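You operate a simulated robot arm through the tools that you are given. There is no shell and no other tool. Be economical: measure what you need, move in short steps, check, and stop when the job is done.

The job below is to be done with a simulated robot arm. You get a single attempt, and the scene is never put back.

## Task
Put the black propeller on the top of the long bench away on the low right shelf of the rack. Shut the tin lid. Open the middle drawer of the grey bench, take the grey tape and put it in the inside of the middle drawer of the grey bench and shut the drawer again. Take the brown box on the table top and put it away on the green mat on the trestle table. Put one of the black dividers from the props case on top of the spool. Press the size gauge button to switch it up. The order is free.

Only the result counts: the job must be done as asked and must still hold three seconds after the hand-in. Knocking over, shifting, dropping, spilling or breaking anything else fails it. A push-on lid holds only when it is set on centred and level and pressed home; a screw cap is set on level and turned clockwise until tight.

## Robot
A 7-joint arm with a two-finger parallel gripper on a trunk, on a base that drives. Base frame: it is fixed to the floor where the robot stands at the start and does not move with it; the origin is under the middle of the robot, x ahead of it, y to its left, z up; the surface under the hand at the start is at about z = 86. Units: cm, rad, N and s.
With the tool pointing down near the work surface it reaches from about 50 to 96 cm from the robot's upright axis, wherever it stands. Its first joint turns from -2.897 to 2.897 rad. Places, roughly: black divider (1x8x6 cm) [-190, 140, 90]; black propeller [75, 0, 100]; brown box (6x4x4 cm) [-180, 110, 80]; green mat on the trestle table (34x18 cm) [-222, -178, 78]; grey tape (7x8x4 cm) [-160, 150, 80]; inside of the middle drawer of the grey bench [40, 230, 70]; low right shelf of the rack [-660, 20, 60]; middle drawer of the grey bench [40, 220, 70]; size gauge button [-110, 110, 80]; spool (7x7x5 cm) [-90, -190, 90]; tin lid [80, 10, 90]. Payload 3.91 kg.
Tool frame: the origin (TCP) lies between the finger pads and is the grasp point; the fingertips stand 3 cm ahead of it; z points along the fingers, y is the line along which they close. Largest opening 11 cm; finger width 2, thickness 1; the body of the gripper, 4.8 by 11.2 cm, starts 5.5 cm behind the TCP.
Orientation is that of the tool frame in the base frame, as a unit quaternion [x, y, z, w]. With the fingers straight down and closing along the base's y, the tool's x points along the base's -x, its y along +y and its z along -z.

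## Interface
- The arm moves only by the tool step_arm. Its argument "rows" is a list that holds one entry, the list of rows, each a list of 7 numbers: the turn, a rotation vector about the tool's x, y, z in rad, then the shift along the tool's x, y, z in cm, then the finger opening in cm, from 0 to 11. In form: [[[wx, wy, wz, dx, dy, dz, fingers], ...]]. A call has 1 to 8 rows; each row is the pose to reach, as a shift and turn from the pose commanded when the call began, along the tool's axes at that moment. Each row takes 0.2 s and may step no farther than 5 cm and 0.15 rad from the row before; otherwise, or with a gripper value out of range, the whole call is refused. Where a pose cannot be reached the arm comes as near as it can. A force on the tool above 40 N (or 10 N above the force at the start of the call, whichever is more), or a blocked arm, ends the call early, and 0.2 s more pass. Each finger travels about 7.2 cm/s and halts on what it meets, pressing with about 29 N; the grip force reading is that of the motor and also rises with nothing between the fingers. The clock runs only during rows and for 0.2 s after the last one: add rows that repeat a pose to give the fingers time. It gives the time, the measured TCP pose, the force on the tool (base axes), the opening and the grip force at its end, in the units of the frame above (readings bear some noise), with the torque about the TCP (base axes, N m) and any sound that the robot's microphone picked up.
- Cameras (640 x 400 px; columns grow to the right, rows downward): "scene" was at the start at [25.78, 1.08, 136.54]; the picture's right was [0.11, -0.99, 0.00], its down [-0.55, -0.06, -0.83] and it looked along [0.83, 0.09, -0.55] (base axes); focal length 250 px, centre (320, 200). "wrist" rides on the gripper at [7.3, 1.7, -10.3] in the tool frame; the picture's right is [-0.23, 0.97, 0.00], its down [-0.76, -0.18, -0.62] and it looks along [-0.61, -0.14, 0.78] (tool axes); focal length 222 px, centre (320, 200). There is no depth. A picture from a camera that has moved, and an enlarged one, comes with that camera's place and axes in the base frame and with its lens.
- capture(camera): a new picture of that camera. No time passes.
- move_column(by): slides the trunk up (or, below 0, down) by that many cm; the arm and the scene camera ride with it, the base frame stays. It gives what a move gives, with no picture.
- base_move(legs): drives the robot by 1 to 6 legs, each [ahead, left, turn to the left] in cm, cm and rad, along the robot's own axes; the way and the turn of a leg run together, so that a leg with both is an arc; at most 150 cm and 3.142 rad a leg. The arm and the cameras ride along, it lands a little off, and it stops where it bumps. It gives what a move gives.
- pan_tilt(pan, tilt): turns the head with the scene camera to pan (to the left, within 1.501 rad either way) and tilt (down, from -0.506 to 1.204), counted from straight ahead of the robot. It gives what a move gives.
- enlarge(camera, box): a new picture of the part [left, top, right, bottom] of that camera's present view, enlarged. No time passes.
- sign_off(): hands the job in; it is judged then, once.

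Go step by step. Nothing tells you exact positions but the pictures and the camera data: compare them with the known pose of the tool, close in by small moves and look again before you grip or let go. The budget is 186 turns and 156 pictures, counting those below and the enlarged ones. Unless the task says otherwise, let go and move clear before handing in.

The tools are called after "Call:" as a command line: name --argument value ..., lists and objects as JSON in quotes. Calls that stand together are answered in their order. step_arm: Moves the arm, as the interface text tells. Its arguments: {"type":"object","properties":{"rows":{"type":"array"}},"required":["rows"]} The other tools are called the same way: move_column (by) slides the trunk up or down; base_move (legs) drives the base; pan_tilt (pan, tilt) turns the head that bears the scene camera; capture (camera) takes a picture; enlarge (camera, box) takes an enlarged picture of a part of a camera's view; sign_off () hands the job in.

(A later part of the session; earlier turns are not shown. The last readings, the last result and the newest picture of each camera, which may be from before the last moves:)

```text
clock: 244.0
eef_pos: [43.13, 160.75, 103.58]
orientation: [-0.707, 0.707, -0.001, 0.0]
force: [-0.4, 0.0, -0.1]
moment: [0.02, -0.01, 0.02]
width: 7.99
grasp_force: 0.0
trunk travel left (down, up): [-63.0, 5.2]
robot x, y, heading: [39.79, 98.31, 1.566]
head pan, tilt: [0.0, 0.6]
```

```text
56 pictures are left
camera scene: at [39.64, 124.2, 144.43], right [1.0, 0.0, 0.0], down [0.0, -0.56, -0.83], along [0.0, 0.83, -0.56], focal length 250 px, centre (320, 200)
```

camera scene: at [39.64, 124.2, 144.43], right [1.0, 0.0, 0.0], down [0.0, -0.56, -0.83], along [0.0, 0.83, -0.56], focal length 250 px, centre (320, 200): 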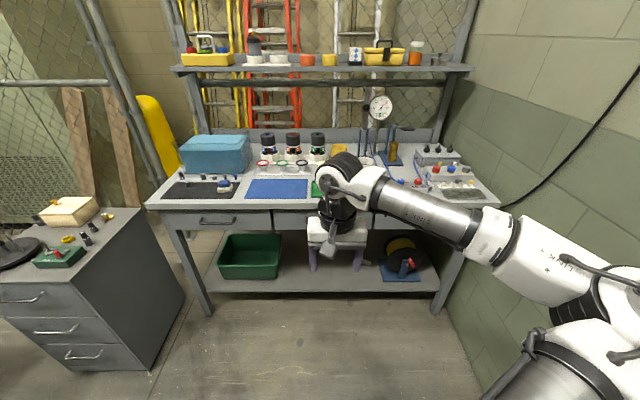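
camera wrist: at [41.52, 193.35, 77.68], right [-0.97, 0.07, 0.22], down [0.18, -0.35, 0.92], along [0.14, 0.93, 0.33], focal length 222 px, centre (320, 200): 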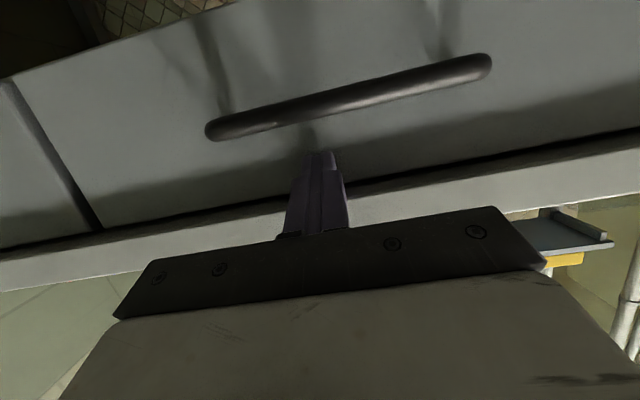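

Call:
base_move --legs '[[0, 68, 0]]'

Call:
pan_tilt --pan -0.7 --tilt 0.5

Call:
enlarge --camera "scene" --box '[160, 80, 480, 280]'

```text
clock: 249.7
eef_pos: [-23.56, 161.3, 103.61]
orientation: [-0.706, 0.709, 0.001, 0.0]
force: [0.6, 0.5, -0.2]
moment: [0.0, 0.02, -0.02]
width: 8.01
grasp_force: 0.0
trunk travel left (down, up): [-63.0, 5.2]
robot x, y, heading: [-27.23, 98.33, 1.563]
head pan, tilt: [0.0, 0.6]
```

```text
clock: 250.8
eef_pos: [-23.64, 161.26, 103.53]
orientation: [-0.706, 0.708, 0.0, 0.0]
force: [0.6, -0.9, 0.0]
moment: [0.01, -0.05, 0.0]
width: 8.01
grasp_force: 0.0
trunk travel left (down, up): [-63.0, 5.2]
robot x, y, heading: [-27.28, 98.51, 1.563]
head pan, tilt: [-0.7, 0.499]
```

```text
2.00 times, centred on (320, 180) of scene
camera zoom: at [-21.32, 122.71, 145.33], right [0.76, -0.65, 0.0], down [-0.31, -0.36, -0.88], along [0.57, 0.67, -0.48], focal length 501 px, centre (320, 240)
```

zoom: 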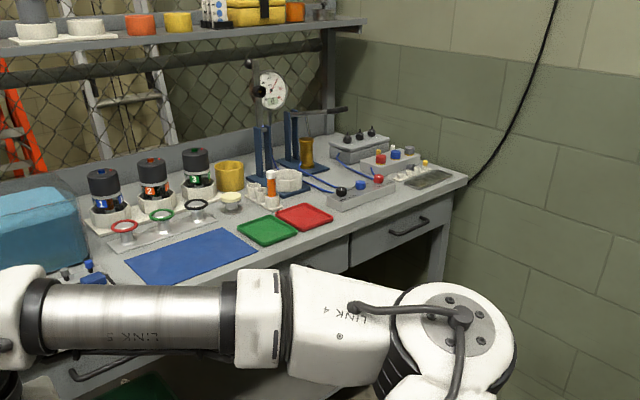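

The middle drawer is flush. Now on to the brown box.

Call:
base_move --legs '[[-66, 0, 0], [0, 78, 0], [0, 78, 0]]'

Call:
pan_tilt --pan 0 --tilt 0.7

Call:
capture --camera "scene"

```text
clock: 266.6
eef_pos: [-180.3, 94.8, 103.69]
orientation: [-0.707, 0.707, 0.0, 0.0]
force: [-0.1, -0.3, 0.3]
moment: [0.0, -0.01, 0.05]
width: 8.0
grasp_force: 0.1
trunk travel left (down, up): [-63.0, 5.2]
robot x, y, heading: [-183.5, 32.31, 1.562]
head pan, tilt: [-0.7, 0.499]
```

```text
clock: 267.7
eef_pos: [-180.3, 94.71, 103.59]
orientation: [0.708, -0.707, 0.0, 0.0]
force: [-0.9, 0.3, -0.1]
moment: [0.01, -0.04, 0.01]
width: 7.97
grasp_force: 0.1
trunk travel left (down, up): [-63.0, 5.2]
robot x, y, heading: [-183.8, 32.31, 1.566]
head pan, tilt: [0.0, 0.7]
```

```text
54 pictures are left
camera scene: at [-183.7, 57.64, 143.56], right [1.0, -0.01, 0.0], down [0.0, -0.64, -0.77], along [0.0, 0.77, -0.64], focal length 250 px, centre (320, 200)
```

scene: 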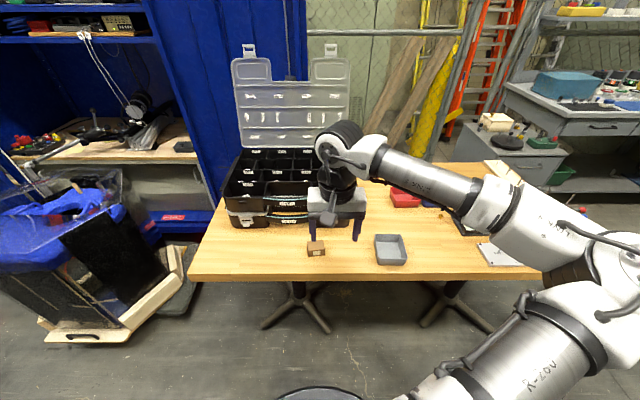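

Call:
enlarge --camera "scene" --box '[276, 220, 356, 270]'

Call:
capture --camera "wrist"

```text
8.00 times, centred on (316, 245) of scene
camera zoom: at [-183.7, 57.64, 143.56], right [1.0, -0.01, 0.0], down [0.0, -0.64, -0.77], along [0.0, 0.77, -0.64], focal length 2002 px, centre (352, -160)
```

zoom: 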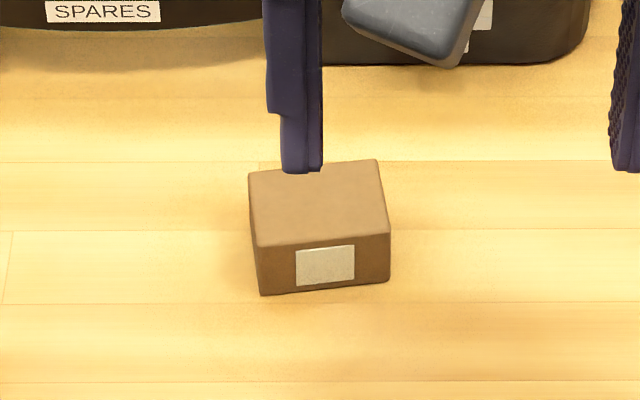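

```text
52 pictures are left
camera wrist: at [-181.91, 87.43, 114.01], right [-0.97, 0.23, 0.0], down [0.18, 0.76, 0.62], along [0.14, 0.61, -0.78], focal length 222 px, centre (320, 200)
```

wrist: 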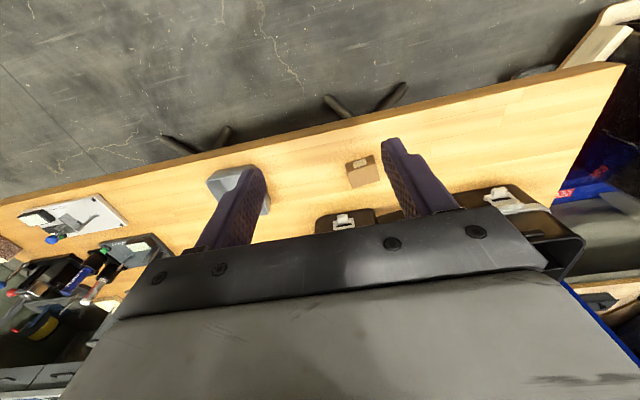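

The box is centred at about (-185,110.9) with top z≈80, rotated about 8° counter-clockwise. I'll approach with a matching yaw.

Call:
step_arm --rows '[[[0, 0, -0.04, -4, 1.2, 1.5, 9], [0, 0, -0.08, -8, 2.4, 3, 9], [0, 0, -0.12, -12, 3.6, 5, 9], [0, 0, -0.14, -16.2, 4.8, 7, 9], [0, 0, -0.14, -16.2, 4.8, 11.5, 9]]]'

Call:
capture --camera "wrist"

Call:
enlarge --camera "scene" --box '[276, 210, 356, 260]'

```text
clock: 268.9
eef_pos: [-185.04, 110.91, 92.18]
orientation: [0.755, -0.655, 0.0, 0.0]
force: [0.0, 0.0, -0.4]
moment: [-0.03, 0.04, 0.02]
width: 9.01
grasp_force: 0.0
trunk travel left (down, up): [-63.0, 5.2]
robot x, y, heading: [-183.72, 31.87, 1.566]
head pan, tilt: [0.0, 0.7]
```

```text
51 pictures are left
camera wrist: at [-185.54, 103.53, 102.42], right [-1.0, 0.09, 0.0], down [0.07, 0.78, 0.62], along [0.05, 0.62, -0.78], focal length 222 px, centre (320, 200)
```

wrist: 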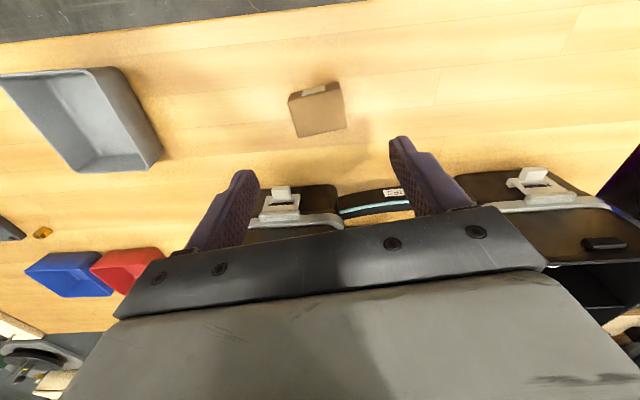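

```text
8.00 times, centred on (316, 235) of scene
camera zoom: at [-183.68, 57.66, 143.56], right [1.0, 0.0, 0.0], down [0.0, -0.64, -0.76], along [0.0, 0.76, -0.64], focal length 2002 px, centre (352, -80)
```

zoom: 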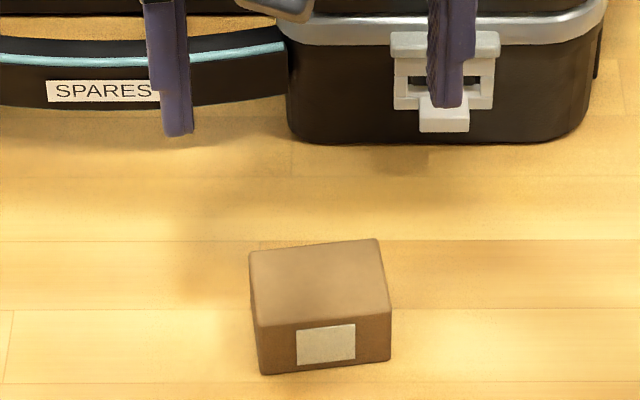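

The yaw matches and the position is confirmed. I'll descend and grip.

Call:
step_arm --rows '[[[0, 0, 0, 0.2, 0, 4, 9], [0, 0, 0, 0.2, 0, 8, 9], [0, 0, 0, 0.2, 0, 11, 9], [0, 0, 0, 0.2, 0, 12.6, 9], [0, 0, 0, 0.2, 0, 12.6, 7], [0, 0, 0, 0.2, 0, 12.6, 5.5], [0, 0, 0, 0.2, 0, 12.6, 4.5], [0, 0, 0, 0.2, 0, 12.6, 4.5]]]'

Call:
step_arm --rows '[[[0, 0, 0, 0, 0, 0, 4.5], [0, 0, 0, 0, 0, -4, 4.5], [0, 0, 0, 0, 0, -8, 4.5], [0, 0, 0, 0, 0, -12, 4.5], [0, 0, 0, 0, 0, -16, 4.5], [0, 0, 0, 4.5, 0, -18, 4.5], [0, 0, 0, 9, 0, -20, 4.5], [0, 0, 0, 13.5, 0, -22, 4.5]]]'

Call:
capture --camera "wrist"

```text
clock: 270.7
eef_pos: [-184.85, 110.75, 79.72]
orientation: [0.755, -0.656, 0.001, 0.0]
force: [0.0, 0.2, 0.1]
moment: [-0.01, -0.02, -0.03]
width: 5.44
grasp_force: 29.2
trunk travel left (down, up): [-63.0, 5.2]
robot x, y, heading: [-183.68, 32.18, 1.568]
head pan, tilt: [0.0, 0.7]
```

```text
clock: 272.5
eef_pos: [-183.14, 97.16, 101.64]
orientation: [0.755, -0.656, -0.002, -0.002]
force: [-0.4, -0.5, -0.5]
moment: [0.04, 0.0, -0.01]
width: 5.45
grasp_force: 29.1
trunk travel left (down, up): [-63.0, 5.2]
robot x, y, heading: [-183.62, 32.17, 1.569]
head pan, tilt: [0.0, 0.7]
```

```text
49 pictures are left
camera wrist: at [-183.7, 89.7, 111.96], right [-1.0, 0.09, 0.0], down [0.07, 0.78, 0.62], along [0.06, 0.62, -0.78], focal length 222 px, centre (320, 200)
```

wrist: 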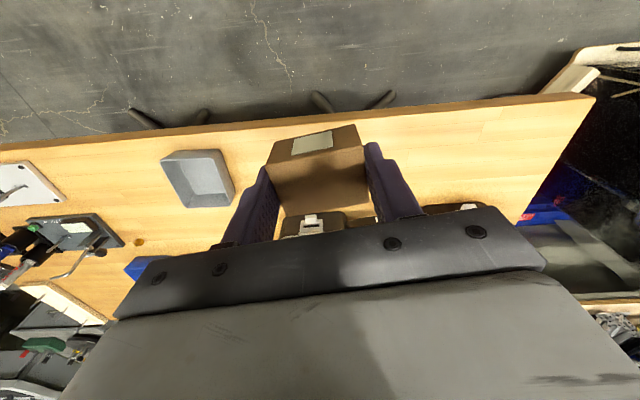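

The box is held. I'll back away, turn around and head to the trestle table.

Call:
base_move --legs '[[-50, 0, 0], [0, 0, -3.14], [35, -38, 0]]'

Call:
capture --camera "scene"

```text
clock: 286.0
eef_pos: [-220.43, -120.02, 101.41]
orientation: [0.645, 0.764, 0.001, 0.0]
force: [0.0, -0.6, -0.2]
moment: [0.02, 0.01, 0.02]
width: 5.42
grasp_force: 29.2
trunk travel left (down, up): [-63.0, 5.2]
robot x, y, heading: [-221.47, -54.96, -1.546]
head pan, tilt: [0.0, 0.7]
```

```text
48 pictures are left
camera scene: at [-221.04, -80.11, 143.55], right [-1.0, -0.02, 0.0], down [-0.02, 0.64, -0.76], along [0.02, -0.76, -0.64], focal length 250 px, centre (320, 200)
```

scene: 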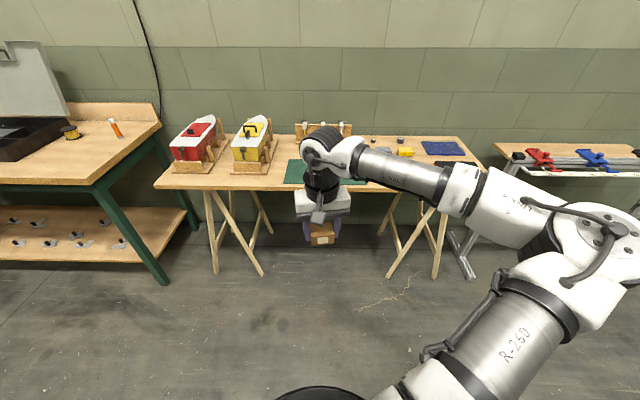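

The trestle table's green mat is centred near (-221,-178). I'll drive closer.

Call:
base_move --legs '[[40, 0, -0.024]]'

Call:
capture --camera "scene"

Call:
capture --camera "wrist"

```text
clock: 288.5
eef_pos: [-220.58, -159.87, 101.49]
orientation: [0.65, 0.76, -0.001, 0.0]
force: [0.4, -0.7, -1.3]
moment: [-0.02, 0.05, 0.05]
width: 5.44
grasp_force: 29.3
trunk travel left (down, up): [-63.0, 5.2]
robot x, y, heading: [-220.79, -94.08, -1.565]
head pan, tilt: [0.0, 0.7]
```

```text
47 pictures are left
camera scene: at [-220.7, -119.88, 143.54], right [-1.0, -0.01, 0.0], down [-0.01, 0.64, -0.76], along [0.01, -0.76, -0.64], focal length 250 px, centre (320, 200)
```

scene: 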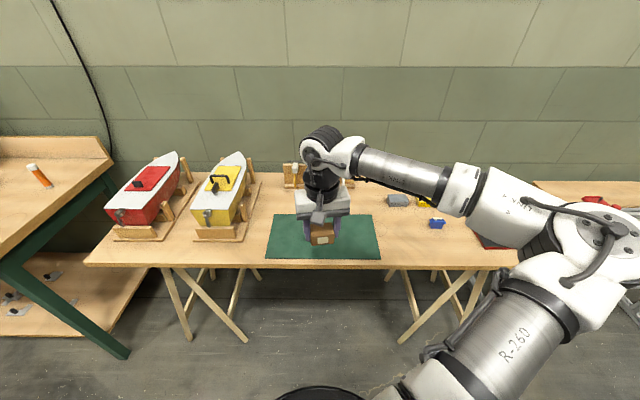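

```text
46 pictures are left
camera wrist: at [-220.05, -152.34, 111.86], right [1.0, -0.08, 0.0], down [-0.06, -0.78, 0.62], along [-0.05, -0.62, -0.78], focal length 222 px, centre (320, 200)
```

wrist: 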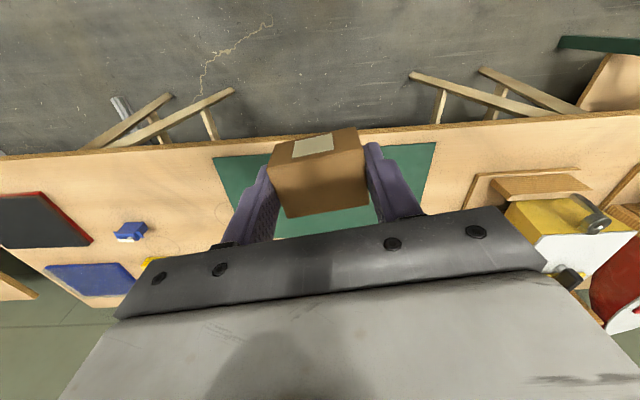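

I'll move over the mat centre and lower.

Call:
step_arm --rows '[[[0, 0, 0, -4.5, -0.7, 0, 4.5], [0, 0, 0, -9, -1.4, 0, 4.5], [0, 0, 0, -13.5, -2.1, 1, 4.5], [0, 0, 0, -18.1, -2.8, 2, 4.5], [0, 0, 0, -18.1, -2.8, 6.5, 4.5], [0, 0, 0, -18.1, -2.8, 11, 4.5], [0, 0, 0, -18.1, -2.8, 15, 4.5], [0, 0, 0, -18.1, -2.8, 17.5, 4.5]]]'

Call:
enlarge --camera "scene" --box '[240, 180, 400, 280]'

```text
clock: 290.3
eef_pos: [-220.66, -178.03, 84.2]
orientation: [0.651, 0.759, -0.001, 0.001]
force: [-0.7, -1.2, 6.0]
moment: [0.03, -0.13, -0.01]
width: 5.46
grasp_force: 28.5
trunk travel left (down, up): [-63.0, 5.2]
robot x, y, heading: [-220.83, -94.54, -1.564]
head pan, tilt: [0.0, 0.7]
```

```text
4.00 times, centred on (320, 230) of scene
camera zoom: at [-220.71, -119.72, 143.6], right [-1.0, -0.01, 0.0], down [-0.01, 0.64, -0.77], along [0.01, -0.77, -0.64], focal length 1001 px, centre (320, 80)
```

zoom: 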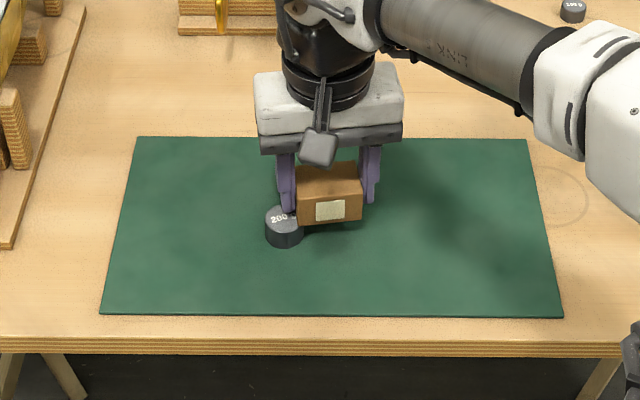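

A small "200 g" weight sits on the mat just under my left finger and I've lightly touched it. Lifting straight up to look.

Call:
step_arm --rows '[[[0, 0, 0, 0, 0, -3, 4.5], [0, 0, 0, 0, 0, -7, 4.5], [0, 0, 0, 0, 0, -10, 4.5]]]'

Call:
enlarge --camera "scene" --box '[240, 180, 400, 280]'

```text
clock: 291.1
eef_pos: [-220.73, -178.11, 94.11]
orientation: [0.651, 0.759, 0.0, 0.0]
force: [0.2, 0.1, 0.2]
moment: [0.01, -0.01, -0.03]
width: 5.43
grasp_force: 29.3
trunk travel left (down, up): [-63.0, 5.2]
robot x, y, heading: [-221.04, -94.25, -1.564]
head pan, tilt: [0.0, 0.7]
```

```text
4.00 times, centred on (320, 230) of scene
camera zoom: at [-220.69, -119.78, 143.56], right [-1.0, -0.01, 0.0], down [-0.01, 0.64, -0.77], along [0.01, -0.77, -0.64], focal length 1001 px, centre (320, 80)
```

zoom: 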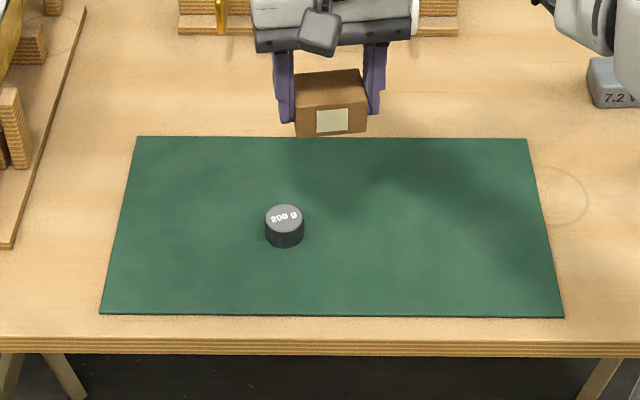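

The weight stands undisturbed at about (-216.7,-177.5). I'll place the box further along at (-229,-178).

Call:
step_arm --rows '[[[0, 0, 0, 0.65, -4.1, 0, 4.5], [0, 0, 0, 1.29, -8.2, 0, 4.5], [0, 0, 0, 1.29, -8.2, 4, 4.5], [0, 0, 0, 1.29, -8.2, 8, 4.5], [0, 0, 0, 1.29, -8.2, 10.5, 4.5], [0, 0, 0, 1.29, -8.2, 11.5, 4.5]]]'

Call:
enlarge --camera "scene" --box '[240, 180, 400, 280]'

```text
clock: 292.5
eef_pos: [-229.06, -178.01, 82.66]
orientation: [0.65, 0.76, 0.0, 0.0]
force: [0.0, 0.2, -0.4]
moment: [0.02, -0.01, -0.02]
width: 5.44
grasp_force: 29.0
trunk travel left (down, up): [-63.0, 5.2]
robot x, y, heading: [-221.14, -94.61, -1.563]
head pan, tilt: [0.0, 0.7]
```

```text
4.00 times, centred on (320, 230) of scene
camera zoom: at [-220.7, -119.82, 143.56], right [-1.0, -0.01, 0.0], down [-0.01, 0.64, -0.76], along [0.01, -0.76, -0.64], focal length 1001 px, centre (320, 80)
```

zoom: 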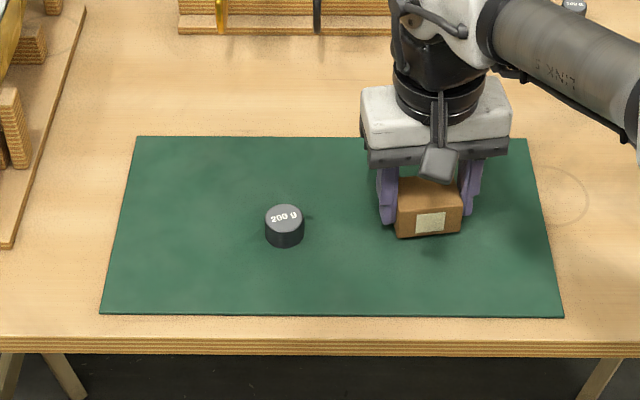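

Clear of the weight. Lowering to contact.

Call:
step_arm --rows '[[[0, 0, 0, 0, 0, 0.4, 4.5], [0, 0, 0, 0, 0, 0.8, 4.5], [0, 0, 0, 0, 0, 1.1, 4.5]]]'

Call:
step_arm --rows '[[[0, 0, 0, 0, 0, 0.3, 4.5], [0, 0, 0, 0, 0, 0.6, 4.5]]]'

```text
clock: 293.3
eef_pos: [-229.09, -178.06, 82.14]
orientation: [0.651, 0.759, -0.003, 0.002]
force: [0.3, -1.4, 27.6]
moment: [0.14, 0.07, -0.01]
width: 5.45
grasp_force: 28.7
trunk travel left (down, up): [-63.0, 5.2]
robot x, y, heading: [-220.86, -94.3, -1.56]
head pan, tilt: [0.0, 0.7]
```

```text
clock: 293.9
eef_pos: [-228.99, -177.92, 81.32]
orientation: [0.651, 0.759, -0.003, 0.002]
force: [-3.7, -1.9, 38.8]
moment: [0.43, -0.12, 0.01]
width: 5.45
grasp_force: 29.3
trunk travel left (down, up): [-63.0, 5.2]
robot x, y, heading: [-221.25, -94.23, -1.562]
head pan, tilt: [0.0, 0.7]
```

The box is firmly down. Release and lift clear.

Call:
step_arm --rows '[[[0, 0, 0, 0, 0, -0.7, 5], [0, 0, 0, 0, 0, -0.7, 6.3], [0, 0, 0, 0, 0, -0.7, 7.5], [0, 0, 0, 0, 0, -4, 7.5], [0, 0, 0, 0, 0, -8, 7.5], [0, 0, 0, 0, 0, -12.5, 7.5], [0, 0, 0, 0, 0, -17, 7.5]]]'

Call:
enlarge --camera "scene" --box '[240, 180, 400, 280]'

```text
clock: 295.5
eef_pos: [-228.96, -177.97, 97.8]
orientation: [0.651, 0.759, 0.0, 0.0]
force: [0.3, 0.7, 0.9]
moment: [0.0, 0.01, 0.0]
width: 7.5
grasp_force: 0.0
trunk travel left (down, up): [-63.0, 5.2]
robot x, y, heading: [-220.94, -94.44, -1.564]
head pan, tilt: [0.0, 0.7]
```

```text
4.00 times, centred on (320, 230) of scene
camera zoom: at [-220.69, -119.78, 143.56], right [-1.0, -0.01, 0.0], down [-0.01, 0.64, -0.77], along [0.01, -0.77, -0.64], focal length 1001 px, centre (320, 80)
```

zoom: 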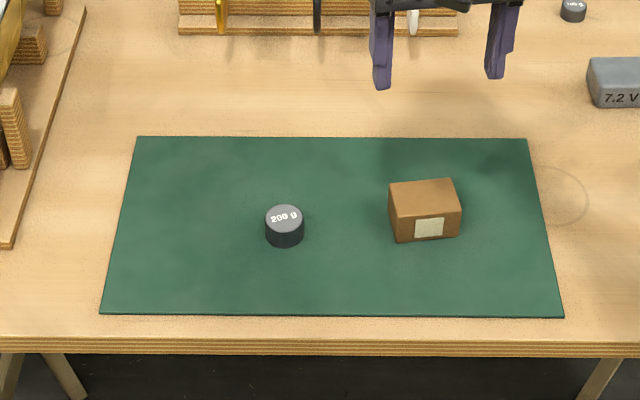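

The box is on the mat. Now back to the props case for a divider.

Call:
step_arm --rows '[[[0, 0, 0.05, 4.5, 1.5, -1, 6], [0, 0, 0.1, 9, 3, -3, 5], [0, 0, 0.14, 13.5, 4.5, -5, 5], [0, 0, 0.14, 18, 6, -7, 5], [0, 0, 0.14, 20, 8, -9, 5]]]'

Call:
base_move --legs '[[-60, 0, 0], [0, 0, 3.13], [82, -35, 0]]'

Call:
capture --camera "scene"

```text
refused: row 2 steps farther than a row can; nothing moved
```

```text
clock: 310.7
eef_pos: [-179.59, 131.06, 97.63]
orientation: [0.76, -0.65, 0.0, 0.001]
force: [-0.2, -0.4, -0.5]
moment: [-0.04, 0.0, -0.01]
width: 7.51
grasp_force: 0.0
trunk travel left (down, up): [-63.0, 5.2]
robot x, y, heading: [-187.78, 47.37, 1.586]
head pan, tilt: [0.0, 0.7]
```

```text
41 pictures are left
camera scene: at [-187.67, 73.07, 143.55], right [1.0, 0.01, 0.0], down [0.01, -0.64, -0.76], along [-0.01, 0.76, -0.64], focal length 250 px, centre (320, 200)
```

scene: 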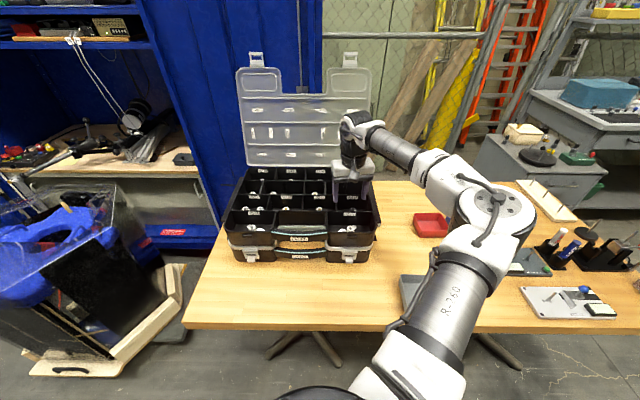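

The arm stayed extended because that step was refused, but it cleared everything. I'll raise the hand and inspect the case.

Call:
step_arm --rows '[[[0, 0, 0.05, 0, 0, -4, 7.5], [0, 0, 0.1, 3, 0, -7, 7.5], [0, 0, 0.14, 6, -3, -9, 7.5], [0, 0, 0.14, 9, -6.5, -10, 7.5], [0, 0, 0.14, 11, -11, -10, 7.5], [0, 0, 0.14, 12, -15.5, -10, 7.5]]]'

Call:
enlarge --camera "scene" --box '[216, 160, 392, 270]'

```text
clock: 312.1
eef_pos: [-162.21, 121.62, 107.53]
orientation: [0.713, -0.701, -0.001, 0.001]
force: [0.9, 0.3, -0.3]
moment: [0.01, 0.02, -0.03]
width: 7.52
grasp_force: 0.1
trunk travel left (down, up): [-63.0, 5.2]
robot x, y, heading: [-186.89, 47.04, 1.584]
head pan, tilt: [0.0, 0.7]
```

```text
3.64 times, centred on (304, 215) of scene
camera zoom: at [-187.64, 73.03, 143.56], right [1.0, 0.01, 0.0], down [0.01, -0.64, -0.77], along [-0.01, 0.76, -0.64], focal length 910 px, centre (378, 146)
```

zoom: 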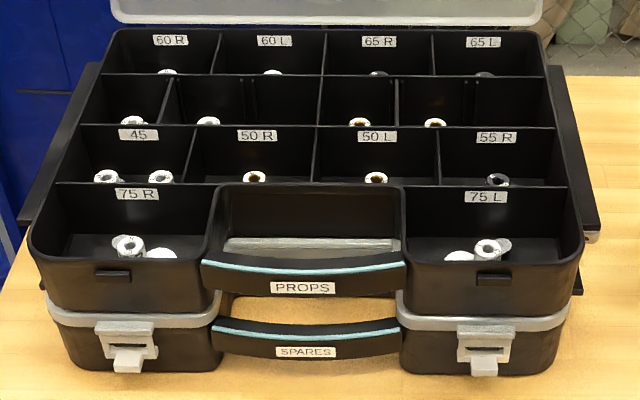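

Call:
enlarge --camera "scene" --box '[240, 176, 312, 221]'

Call:
enlarge --camera "scene" --box '[300, 176, 372, 221]'

```text
8.89 times, centred on (276, 198) of scene
camera zoom: at [-187.64, 73.03, 143.56], right [1.0, 0.01, 0.0], down [0.01, -0.64, -0.77], along [-0.01, 0.76, -0.64], focal length 2225 px, centre (711, 213)
```

zoom: 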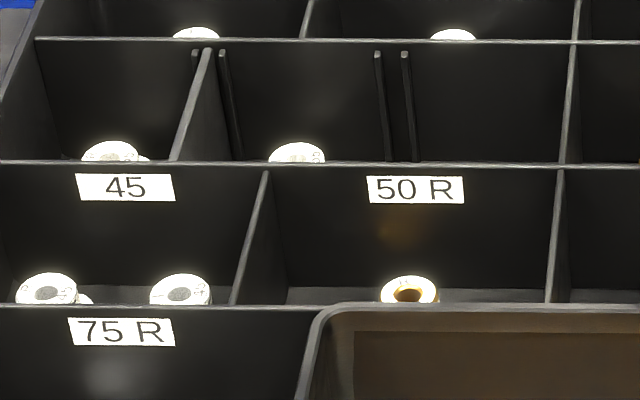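

```text
8.89 times, centred on (336, 198) of scene
camera zoom: at [-187.64, 73.03, 143.56], right [1.0, 0.01, 0.0], down [0.01, -0.64, -0.77], along [-0.01, 0.76, -0.64], focal length 2225 px, centre (178, 213)
```

zoom: 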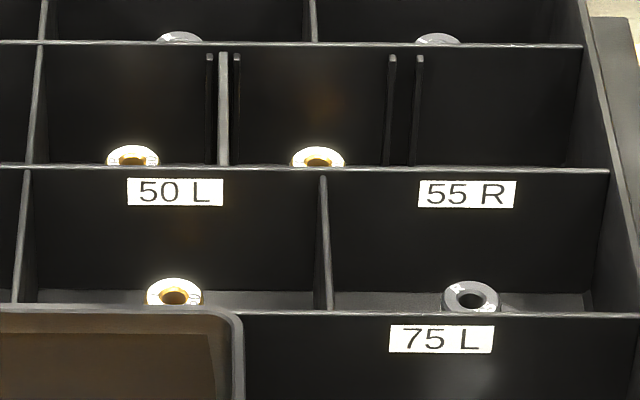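

There are two removable dividers in the second row, standing along y in rib slots. I'll take the right one near (-186.6,~143) and bring the hand above it to see from the wrist.

Call:
step_arm --rows '[[[0, 0, 0, -3, 3.8, 0, 6], [0, 0, 0, -6, 7.6, 0, 6], [0, 0, 0, -9, 11.4, 0, 5], [0, 0, 0, -12, 15.2, 0, 5], [0, 0, 0, -15, 19, 0, 5], [0, 0, 0, -18, 22.8, 0, 5], [0, 0, 0, -21, 24.4, 0, 5]]]'

Call:
capture --camera "wrist"

Call:
enlarge --camera "scene" --box '[280, 140, 376, 200]'

```text
clock: 313.7
eef_pos: [-187.48, 141.49, 107.59]
orientation: [0.713, -0.701, 0.0, 0.0]
force: [-0.1, -0.5, -0.1]
moment: [0.01, 0.01, 0.0]
width: 5.01
grasp_force: 0.1
out of reach, approached as far as the arm can: row 7
trunk travel left (down, up): [-63.0, 5.2]
robot x, y, heading: [-187.15, 47.57, 1.585]
head pan, tilt: [0.0, 0.7]
```

```text
37 pictures are left
camera wrist: at [-189.01, 134.13, 117.96], right [-0.98, 0.21, 0.0], down [0.16, 0.76, 0.62], along [0.13, 0.61, -0.78], focal length 222 px, centre (320, 200)
```

wrist: 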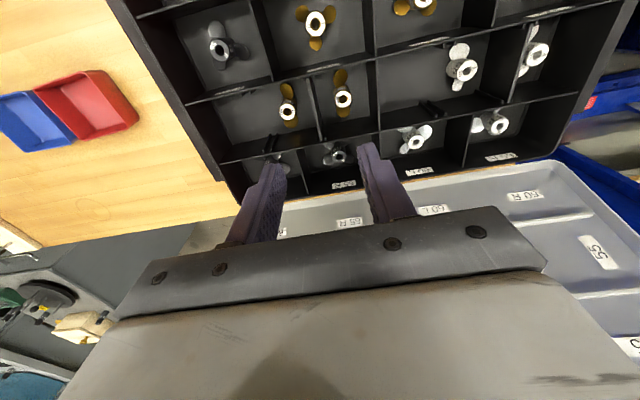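

```text
6.67 times, centred on (328, 170) of scene
camera zoom: at [-187.72, 73.05, 143.55], right [1.0, 0.01, 0.0], down [0.01, -0.64, -0.76], along [-0.01, 0.76, -0.64], focal length 1669 px, centre (267, 400)
```

zoom: 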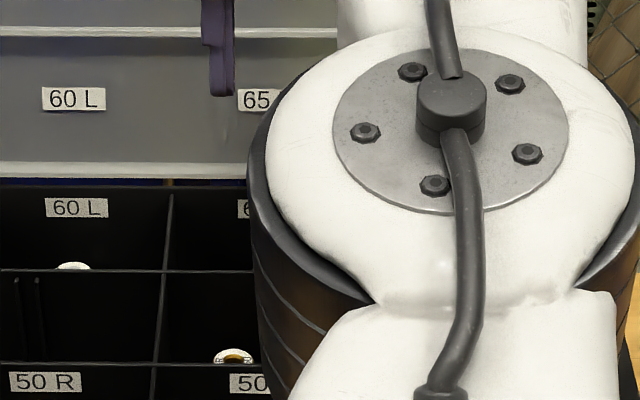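

Call:
enlarge --camera "wrist" --box '[240, 50, 400, 150]'

```text
4.00 times, centred on (320, 100) of wrist
camera zoom: at [-189.01, 134.13, 117.96], right [-0.98, 0.21, 0.0], down [0.16, 0.76, 0.62], along [0.13, 0.61, -0.78], focal length 888 px, centre (320, 600)
```

zoom: 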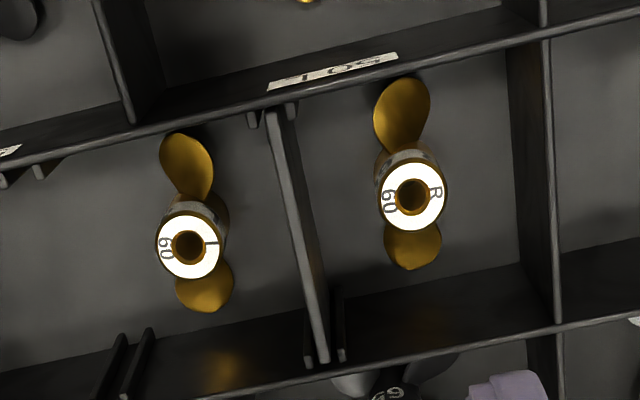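

The right divider is centred at (-186.75,141.6) with its top at z≈91. I'll reposition the base slightly closer and line up.

Call:
step_arm --rows '[[[0, 0, 0, 4, 0, 0, 3], [0, 0, 0, 7, -0.7, 0, 2.2]]]'

Call:
base_move --legs '[[6.5, 0, -0.01]]'

```text
clock: 314.3
eef_pos: [-186.78, 134.34, 107.49]
orientation: [0.713, -0.701, -0.001, 0.0]
force: [1.0, 0.2, -0.3]
moment: [-0.03, 0.0, -0.03]
width: 2.2
grasp_force: 0.3
trunk travel left (down, up): [-63.0, 5.2]
robot x, y, heading: [-186.71, 47.32, 1.583]
head pan, tilt: [0.0, 0.7]
```

```text
clock: 315.3
eef_pos: [-186.0, 140.93, 107.57]
orientation: [0.709, -0.705, 0.001, 0.0]
force: [-0.1, 0.2, -0.6]
moment: [-0.03, -0.02, 0.04]
width: 2.19
grasp_force: 0.1
trunk travel left (down, up): [-63.0, 5.2]
robot x, y, heading: [-187.34, 53.95, 1.571]
head pan, tilt: [0.0, 0.7]
```

Call:
step_arm --rows '[[[0, 0, 0.03, -0.7, 0.75, 4, 2.2], [0, 0, 0.03, -0.7, 0.75, 8, 2.2], [0, 0, 0.03, -0.7, 0.75, 11, 2.2], [0, 0, 0.03, -0.7, 0.75, 11, 2.2]]]'

Call:
enlarge --camera "wrist" --box '[240, 60, 400, 160]'

```text
clock: 316.3
eef_pos: [-186.71, 141.66, 96.74]
orientation: [-0.699, 0.715, 0.0, -0.001]
force: [0.0, -0.3, 0.8]
moment: [0.01, -0.05, 0.06]
width: 2.22
grasp_force: 0.1
trunk travel left (down, up): [-63.0, 5.2]
robot x, y, heading: [-187.46, 53.82, 1.57]
head pan, tilt: [0.0, 0.7]
```

```text
4.00 times, centred on (320, 110) of wrist
camera zoom: at [-188.55, 134.43, 107.1], right [-0.97, 0.25, 0.0], down [0.2, 0.76, 0.62], along [0.15, 0.6, -0.78], focal length 888 px, centre (320, 560)
```

zoom: 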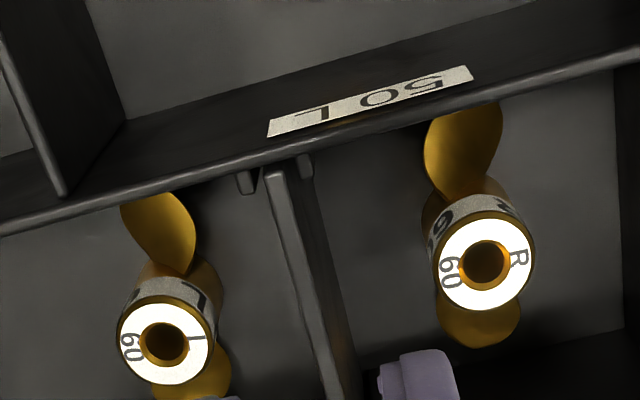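

The divider's top edge is at x≈-186.9. I'll fine-tune, narrow the fingers a bit, and lower around it.

Call:
step_arm --rows '[[[0, 0, 0, 0, 0.2, 0, 1.7], [0, 0, 0, 0, 0.2, 2, 1.7], [0, 0, 0, 0, 0.2, 3.5, 1.7], [0, 0, 0, 0, 0.2, 4.7, 1.7]]]'

Call:
enlarge --camera "wrist" --box '[240, 80, 400, 180]'

```text
clock: 317.3
eef_pos: [-187.05, 141.56, 91.89]
orientation: [-0.699, 0.715, 0.0, 0.0]
force: [-0.6, -0.4, -0.1]
moment: [-0.02, -0.01, -0.02]
width: 1.72
grasp_force: 0.1
trunk travel left (down, up): [-63.0, 5.2]
robot x, y, heading: [-187.39, 53.78, 1.577]
head pan, tilt: [0.0, 0.7]
```

```text
4.00 times, centred on (320, 130) of wrist
camera zoom: at [-188.82, 134.32, 102.28], right [-0.97, 0.25, 0.0], down [0.2, 0.76, 0.62], along [0.15, 0.6, -0.78], focal length 888 px, centre (320, 480)
```

zoom: 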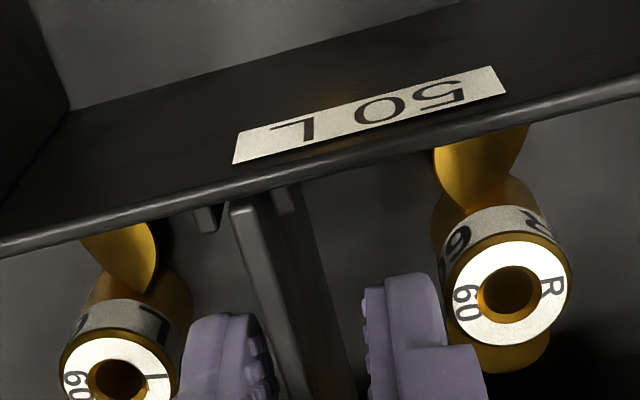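

The divider is between the fingers with no contact on the props. Closing, then lifting slowly.

Call:
step_arm --rows '[[[0, 0, 0, 0, 0, 0, 1], [0, 0, 0, 0, 0, 0, 0.2], [0, 0, 0, 0, 0, 0, 0], [0, 0, 0, 0, 0, 0, 0]]]'

Call:
step_arm --rows '[[[0, 0, 0, 0, 0, -1, 0], [0, 0, 0, 0, 0, -2, 0], [0, 0, 0, 0, 0, -3.5, 0], [0, 0, 0, 0, 0, -5, 0], [0, 0, 0, 0, 0, -7, 0], [0, 0, 0, 0, 0, -10, 0], [0, 0, 0, 0, 0, -13.5, 0], [0, 0, 0, 0, 0, -17, 0]]]'

Call:
capture --camera "wrist"

```text
clock: 318.3
eef_pos: [-186.88, 141.47, 91.94]
orientation: [-0.698, 0.716, 0.0, 0.0]
force: [5.9, -0.5, -0.8]
moment: [0.02, -0.19, 0.22]
width: 0.26
grasp_force: 29.4
trunk travel left (down, up): [-63.0, 5.2]
robot x, y, heading: [-187.35, 53.69, 1.577]
head pan, tilt: [0.0, 0.7]
```

```text
clock: 320.1
eef_pos: [-186.93, 141.43, 108.94]
orientation: [-0.698, 0.716, -0.001, 0.0]
force: [0.5, -0.8, 0.1]
moment: [-0.04, 0.04, -0.01]
width: 0.23
grasp_force: 29.1
trunk travel left (down, up): [-63.0, 5.2]
robot x, y, heading: [-187.27, 54.19, 1.572]
head pan, tilt: [0.0, 0.7]
```

```text
32 pictures are left
camera wrist: at [-188.71, 134.14, 119.29], right [-0.97, 0.25, 0.0], down [0.2, 0.76, 0.62], along [0.15, 0.6, -0.78], focal length 222 px, centre (320, 200)
```

wrist: 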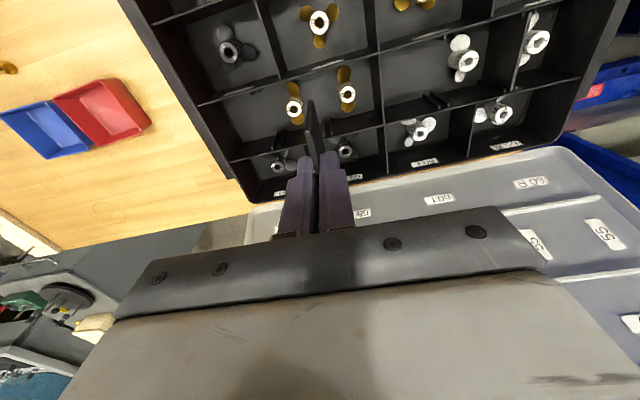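

The divider is out cleanly. I'll retract, turn around, and drive to the green-legged table with the spool.

Call:
step_arm --rows '[[[0, 0, 0, 4.5, 0, 0, 0], [0, 0, 0, 9, 0, 0, 0], [0, 0, 0, 13.5, 0, 0, 0], [0, 0, 0, 18, 0, 0, 0], [0, 0, 0, 22.5, 0, 0, 0], [0, 0, 0, 26, 0, 0, 0]]]'

Call:
base_move --legs '[[-60, 0, 0], [0, 0, -3.14], [0, 97, 0], [65, 0, 0]]'

Call:
capture --camera "scene"

```text
clock: 321.5
eef_pos: [-187.58, 115.46, 108.78]
orientation: [-0.699, 0.715, -0.001, 0.0]
force: [0.5, -0.1, 0.1]
moment: [0.0, 0.01, -0.01]
width: 0.23
grasp_force: 28.9
trunk travel left (down, up): [-63.0, 5.2]
robot x, y, heading: [-187.63, 54.08, 1.569]
head pan, tilt: [0.0, 0.7]
```

```text
clock: 343.0
eef_pos: [-92.05, -131.56, 108.87]
orientation: [0.72, 0.693, 0.0, 0.0]
force: [0.6, 0.5, -0.1]
moment: [0.0, 0.01, -0.03]
width: 0.25
grasp_force: 29.5
trunk travel left (down, up): [-63.0, 5.2]
robot x, y, heading: [-91.12, -70.21, -1.582]
head pan, tilt: [0.0, 0.7]
```

```text
31 pictures are left
camera scene: at [-91.76, -95.38, 143.54], right [-1.0, 0.01, 0.0], down [0.01, 0.64, -0.76], along [-0.01, -0.76, -0.64], focal length 250 px, centre (320, 200)
```

scene: 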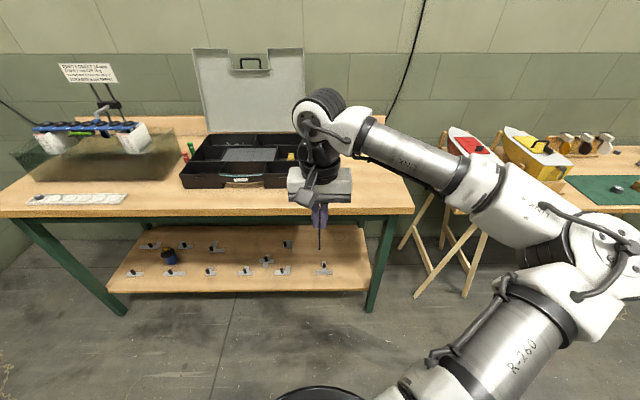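

Call:
step_arm --rows '[[[0, 0, 0, 0, 4.5, 0, 0], [0, 0, 0, 0, 9, 0, 0], [0, 0, 0, 0, 13.5, 0, 0], [0, 0, 0, 0, 18, 0, 0], [0, 0, 0, 0, 22.5, 0, 0], [0, 0, 0, 0, 27, 0, 0]]]'

Call:
capture --camera "scene"

Call:
enlarge --camera "scene" --box '[280, 100, 420, 220]'

```text
clock: 344.4
eef_pos: [-64.93, -132.86, 108.81]
orientation: [0.721, 0.693, 0.0, 0.0]
force: [0.0, -0.2, -0.5]
moment: [0.0, 0.04, -0.01]
width: 0.24
grasp_force: 29.0
trunk travel left (down, up): [-63.0, 5.2]
robot x, y, heading: [-91.16, -70.09, -1.591]
head pan, tilt: [0.0, 0.7]
```

```text
30 pictures are left
camera scene: at [-91.68, -95.34, 143.55], right [-1.0, 0.01, 0.0], down [0.01, 0.64, -0.76], along [-0.01, -0.76, -0.64], focal length 250 px, centre (320, 200)
```

scene: 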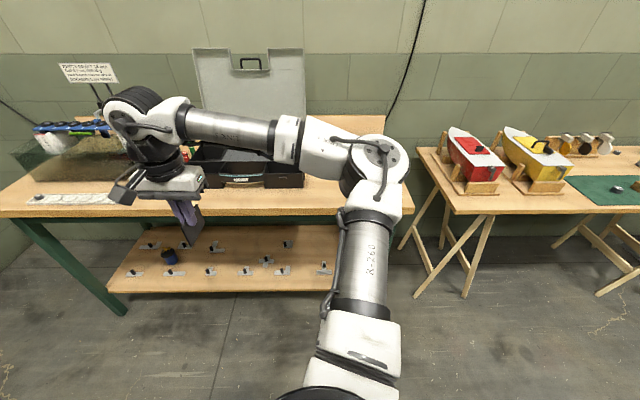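

```text
3.33 times, centred on (350, 160) of scene
camera zoom: at [-91.68, -95.34, 143.55], right [-1.0, 0.01, 0.0], down [0.01, 0.64, -0.76], along [-0.01, -0.76, -0.64], focal length 834 px, centre (220, 333)
```

zoom: 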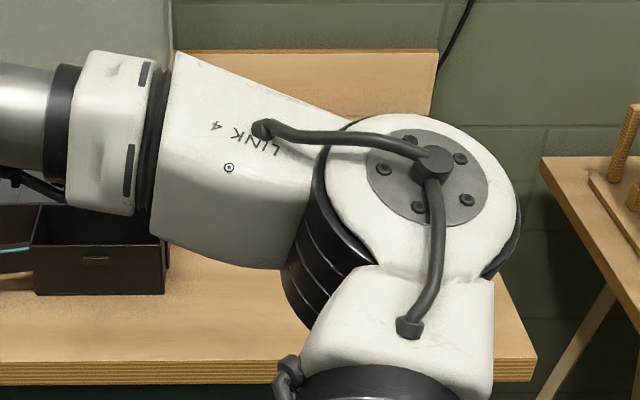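

Call:
step_arm --rows '[[[0, 0, 0, 0, -4.9, 0, 0], [0, 0, 0, 0, -9.8, 0, 0], [0, 0, 0, 0, -14.7, 0, 0], [0, 0, 0, 0, -19.6, 0, 0], [0, 0, 0, 0, -24.5, 0, 0], [0, 0, 0, 0, -29.4, 0, 0], [0, 0, 0, 0, -34.3, 0, 0], [0, 0, 0, 0, -39.2, 0, 0]]]'

Call:
step_arm --rows '[[[0, 0, 0, 0, -4.9, 0, 0], [0, 0, 0, 0, -9.8, 0, 0], [0, 0, 0, 0, -14.7, 0, 0]]]'

Call:
enlarge --camera "scene" --box '[260, 110, 400, 230]'

```text
clock: 346.2
eef_pos: [-104.44, -131.12, 108.58]
orientation: [0.72, 0.694, -0.001, 0.001]
force: [0.3, -0.7, -0.6]
moment: [0.02, 0.02, 0.01]
width: 0.25
grasp_force: 29.2
trunk travel left (down, up): [-63.0, 5.2]
robot x, y, heading: [-91.22, -69.75, -1.577]
head pan, tilt: [0.0, 0.7]
```

```text
clock: 347.0
eef_pos: [-119.04, -130.66, 108.83]
orientation: [0.72, 0.694, 0.001, 0.001]
force: [-0.3, 0.3, -0.1]
moment: [-0.01, 0.0, -0.03]
width: 0.25
grasp_force: 28.7
trunk travel left (down, up): [-63.0, 5.2]
robot x, y, heading: [-91.22, -70.15, -1.583]
head pan, tilt: [0.0, 0.7]
```

```text
3.33 times, centred on (330, 170) of scene
camera zoom: at [-91.81, -95.32, 143.56], right [-1.0, 0.01, 0.0], down [0.01, 0.64, -0.77], along [-0.01, -0.77, -0.64], focal length 834 px, centre (287, 300)
```

zoom: 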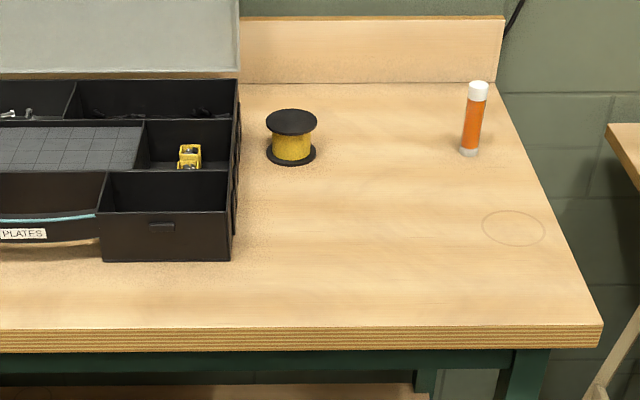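

The spool stands upright with its top disk at about (-93.5,-197,90.3); a black case is just left of it. I'll bring the hand back to centre, then rotate the tool so the plate lies nearly flat.

Call:
step_arm --rows '[[[0, 0, 0, -2.9, 3.76, 0, 0], [0, 0, 0, -5.8, 7.52, 0, 0], [0, 0, 0, -8.7, 11.3, 0, 0], [0, 0, 0, -11.6, 15, 0, 0], [0, 0, 0, -14.5, 18.8, 0, 0], [0, 0, 0, -17.4, 22.5, 0, 0], [0, 0, 0, -20.3, 26.3, 0, 0]]]'

Call:
step_arm --rows '[[[0.0758, -0.0758, -0.0926, 0, 0, 0, 0], [0.1516, -0.1516, -0.1852, 0, 0, 0, 0], [0.2274, -0.2274, -0.2778, 0, 0, 0, 0], [0.3032, -0.3032, -0.3704, 0, 0, 0, 0], [0.379, -0.379, -0.463, 0, 0, 0, 0], [0.4548, -0.4548, -0.5556, 0, 0, 0, 0], [0.5306, -0.5306, -0.6482, 0, 0, 0, 0]]]'

Call:
step_arm --rows '[[[0.0758, -0.0758, -0.0926, 0, 0, 0, 0], [0.1516, -0.1516, -0.1852, 0, 0, 0, 0], [0.2274, -0.2274, -0.2778, 0, 0, 0, 0], [0.3032, -0.3032, -0.3704, 0, 0, 0, 0], [0.379, -0.379, -0.463, 0, 0, 0, 0], [0.4548, -0.4548, -0.5556, 0, 0, 0, 0], [0.5306, -0.5306, -0.6482, 0, 0, 0, 0]]]'

Call:
capture --camera "scene"

```text
clock: 348.6
eef_pos: [-93.4, -152.33, 108.68]
orientation: [0.72, 0.694, 0.0, 0.001]
force: [0.4, -0.9, 0.2]
moment: [0.02, -0.02, 0.0]
width: 0.23
grasp_force: 28.4
trunk travel left (down, up): [-63.0, 5.2]
robot x, y, heading: [-91.46, -69.92, -1.581]
head pan, tilt: [0.0, 0.7]
```

```text
clock: 350.2
eef_pos: [-93.46, -151.99, 108.88]
orientation: [0.418, 0.833, -0.361, -0.007]
force: [-0.1, -1.1, 0.0]
moment: [-0.01, -0.01, 0.02]
width: 0.19
grasp_force: 29.1
trunk travel left (down, up): [-63.0, 5.2]
robot x, y, heading: [-91.77, -70.0, -1.582]
head pan, tilt: [0.0, 0.7]
```

```text
clock: 351.8
eef_pos: [-93.49, -151.94, 108.87]
orientation: [0.034, 0.78, -0.624, -0.012]
force: [0.3, 0.2, -0.2]
moment: [-0.02, 0.01, 0.0]
width: 0.28
grasp_force: 29.2
trunk travel left (down, up): [-63.0, 5.2]
robot x, y, heading: [-91.27, -70.19, -1.579]
head pan, tilt: [0.0, 0.7]
```

```text
27 pictures are left
camera scene: at [-91.75, -95.34, 143.56], right [-1.0, 0.01, 0.0], down [0.01, 0.64, -0.76], along [-0.01, -0.76, -0.64], focal length 250 px, centre (320, 200)
```

scene: 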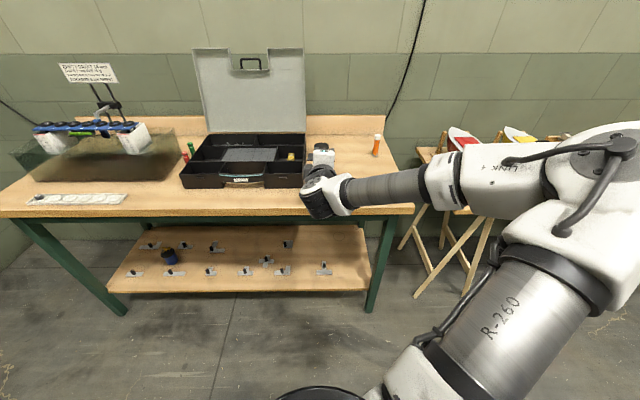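

The tool is now nearly horizontal with a slight down pitch. I'll check the plate and spool from the wrist camera.

Call:
capture --camera "wrist"

Call:
enlarge --camera "scene" --box '[270, 110, 390, 200]'

```text
26 pictures are left
camera wrist: at [-99.98, -141.05, 109.37], right [0.26, 0.2, -0.94], down [0.79, 0.52, 0.33], along [0.55, -0.83, -0.02], focal length 222 px, centre (320, 200)
```

wrist: 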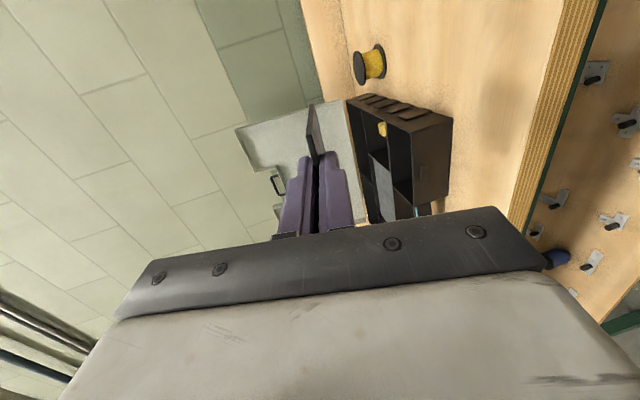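

```text
4.44 times, centred on (330, 155) of scene
camera zoom: at [-91.75, -95.34, 143.56], right [-1.0, 0.01, 0.0], down [0.01, 0.64, -0.76], along [-0.01, -0.76, -0.64], focal length 1112 px, centre (276, 400)
```

zoom: 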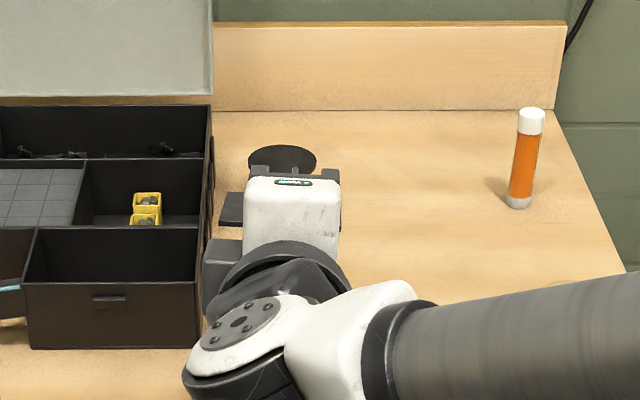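

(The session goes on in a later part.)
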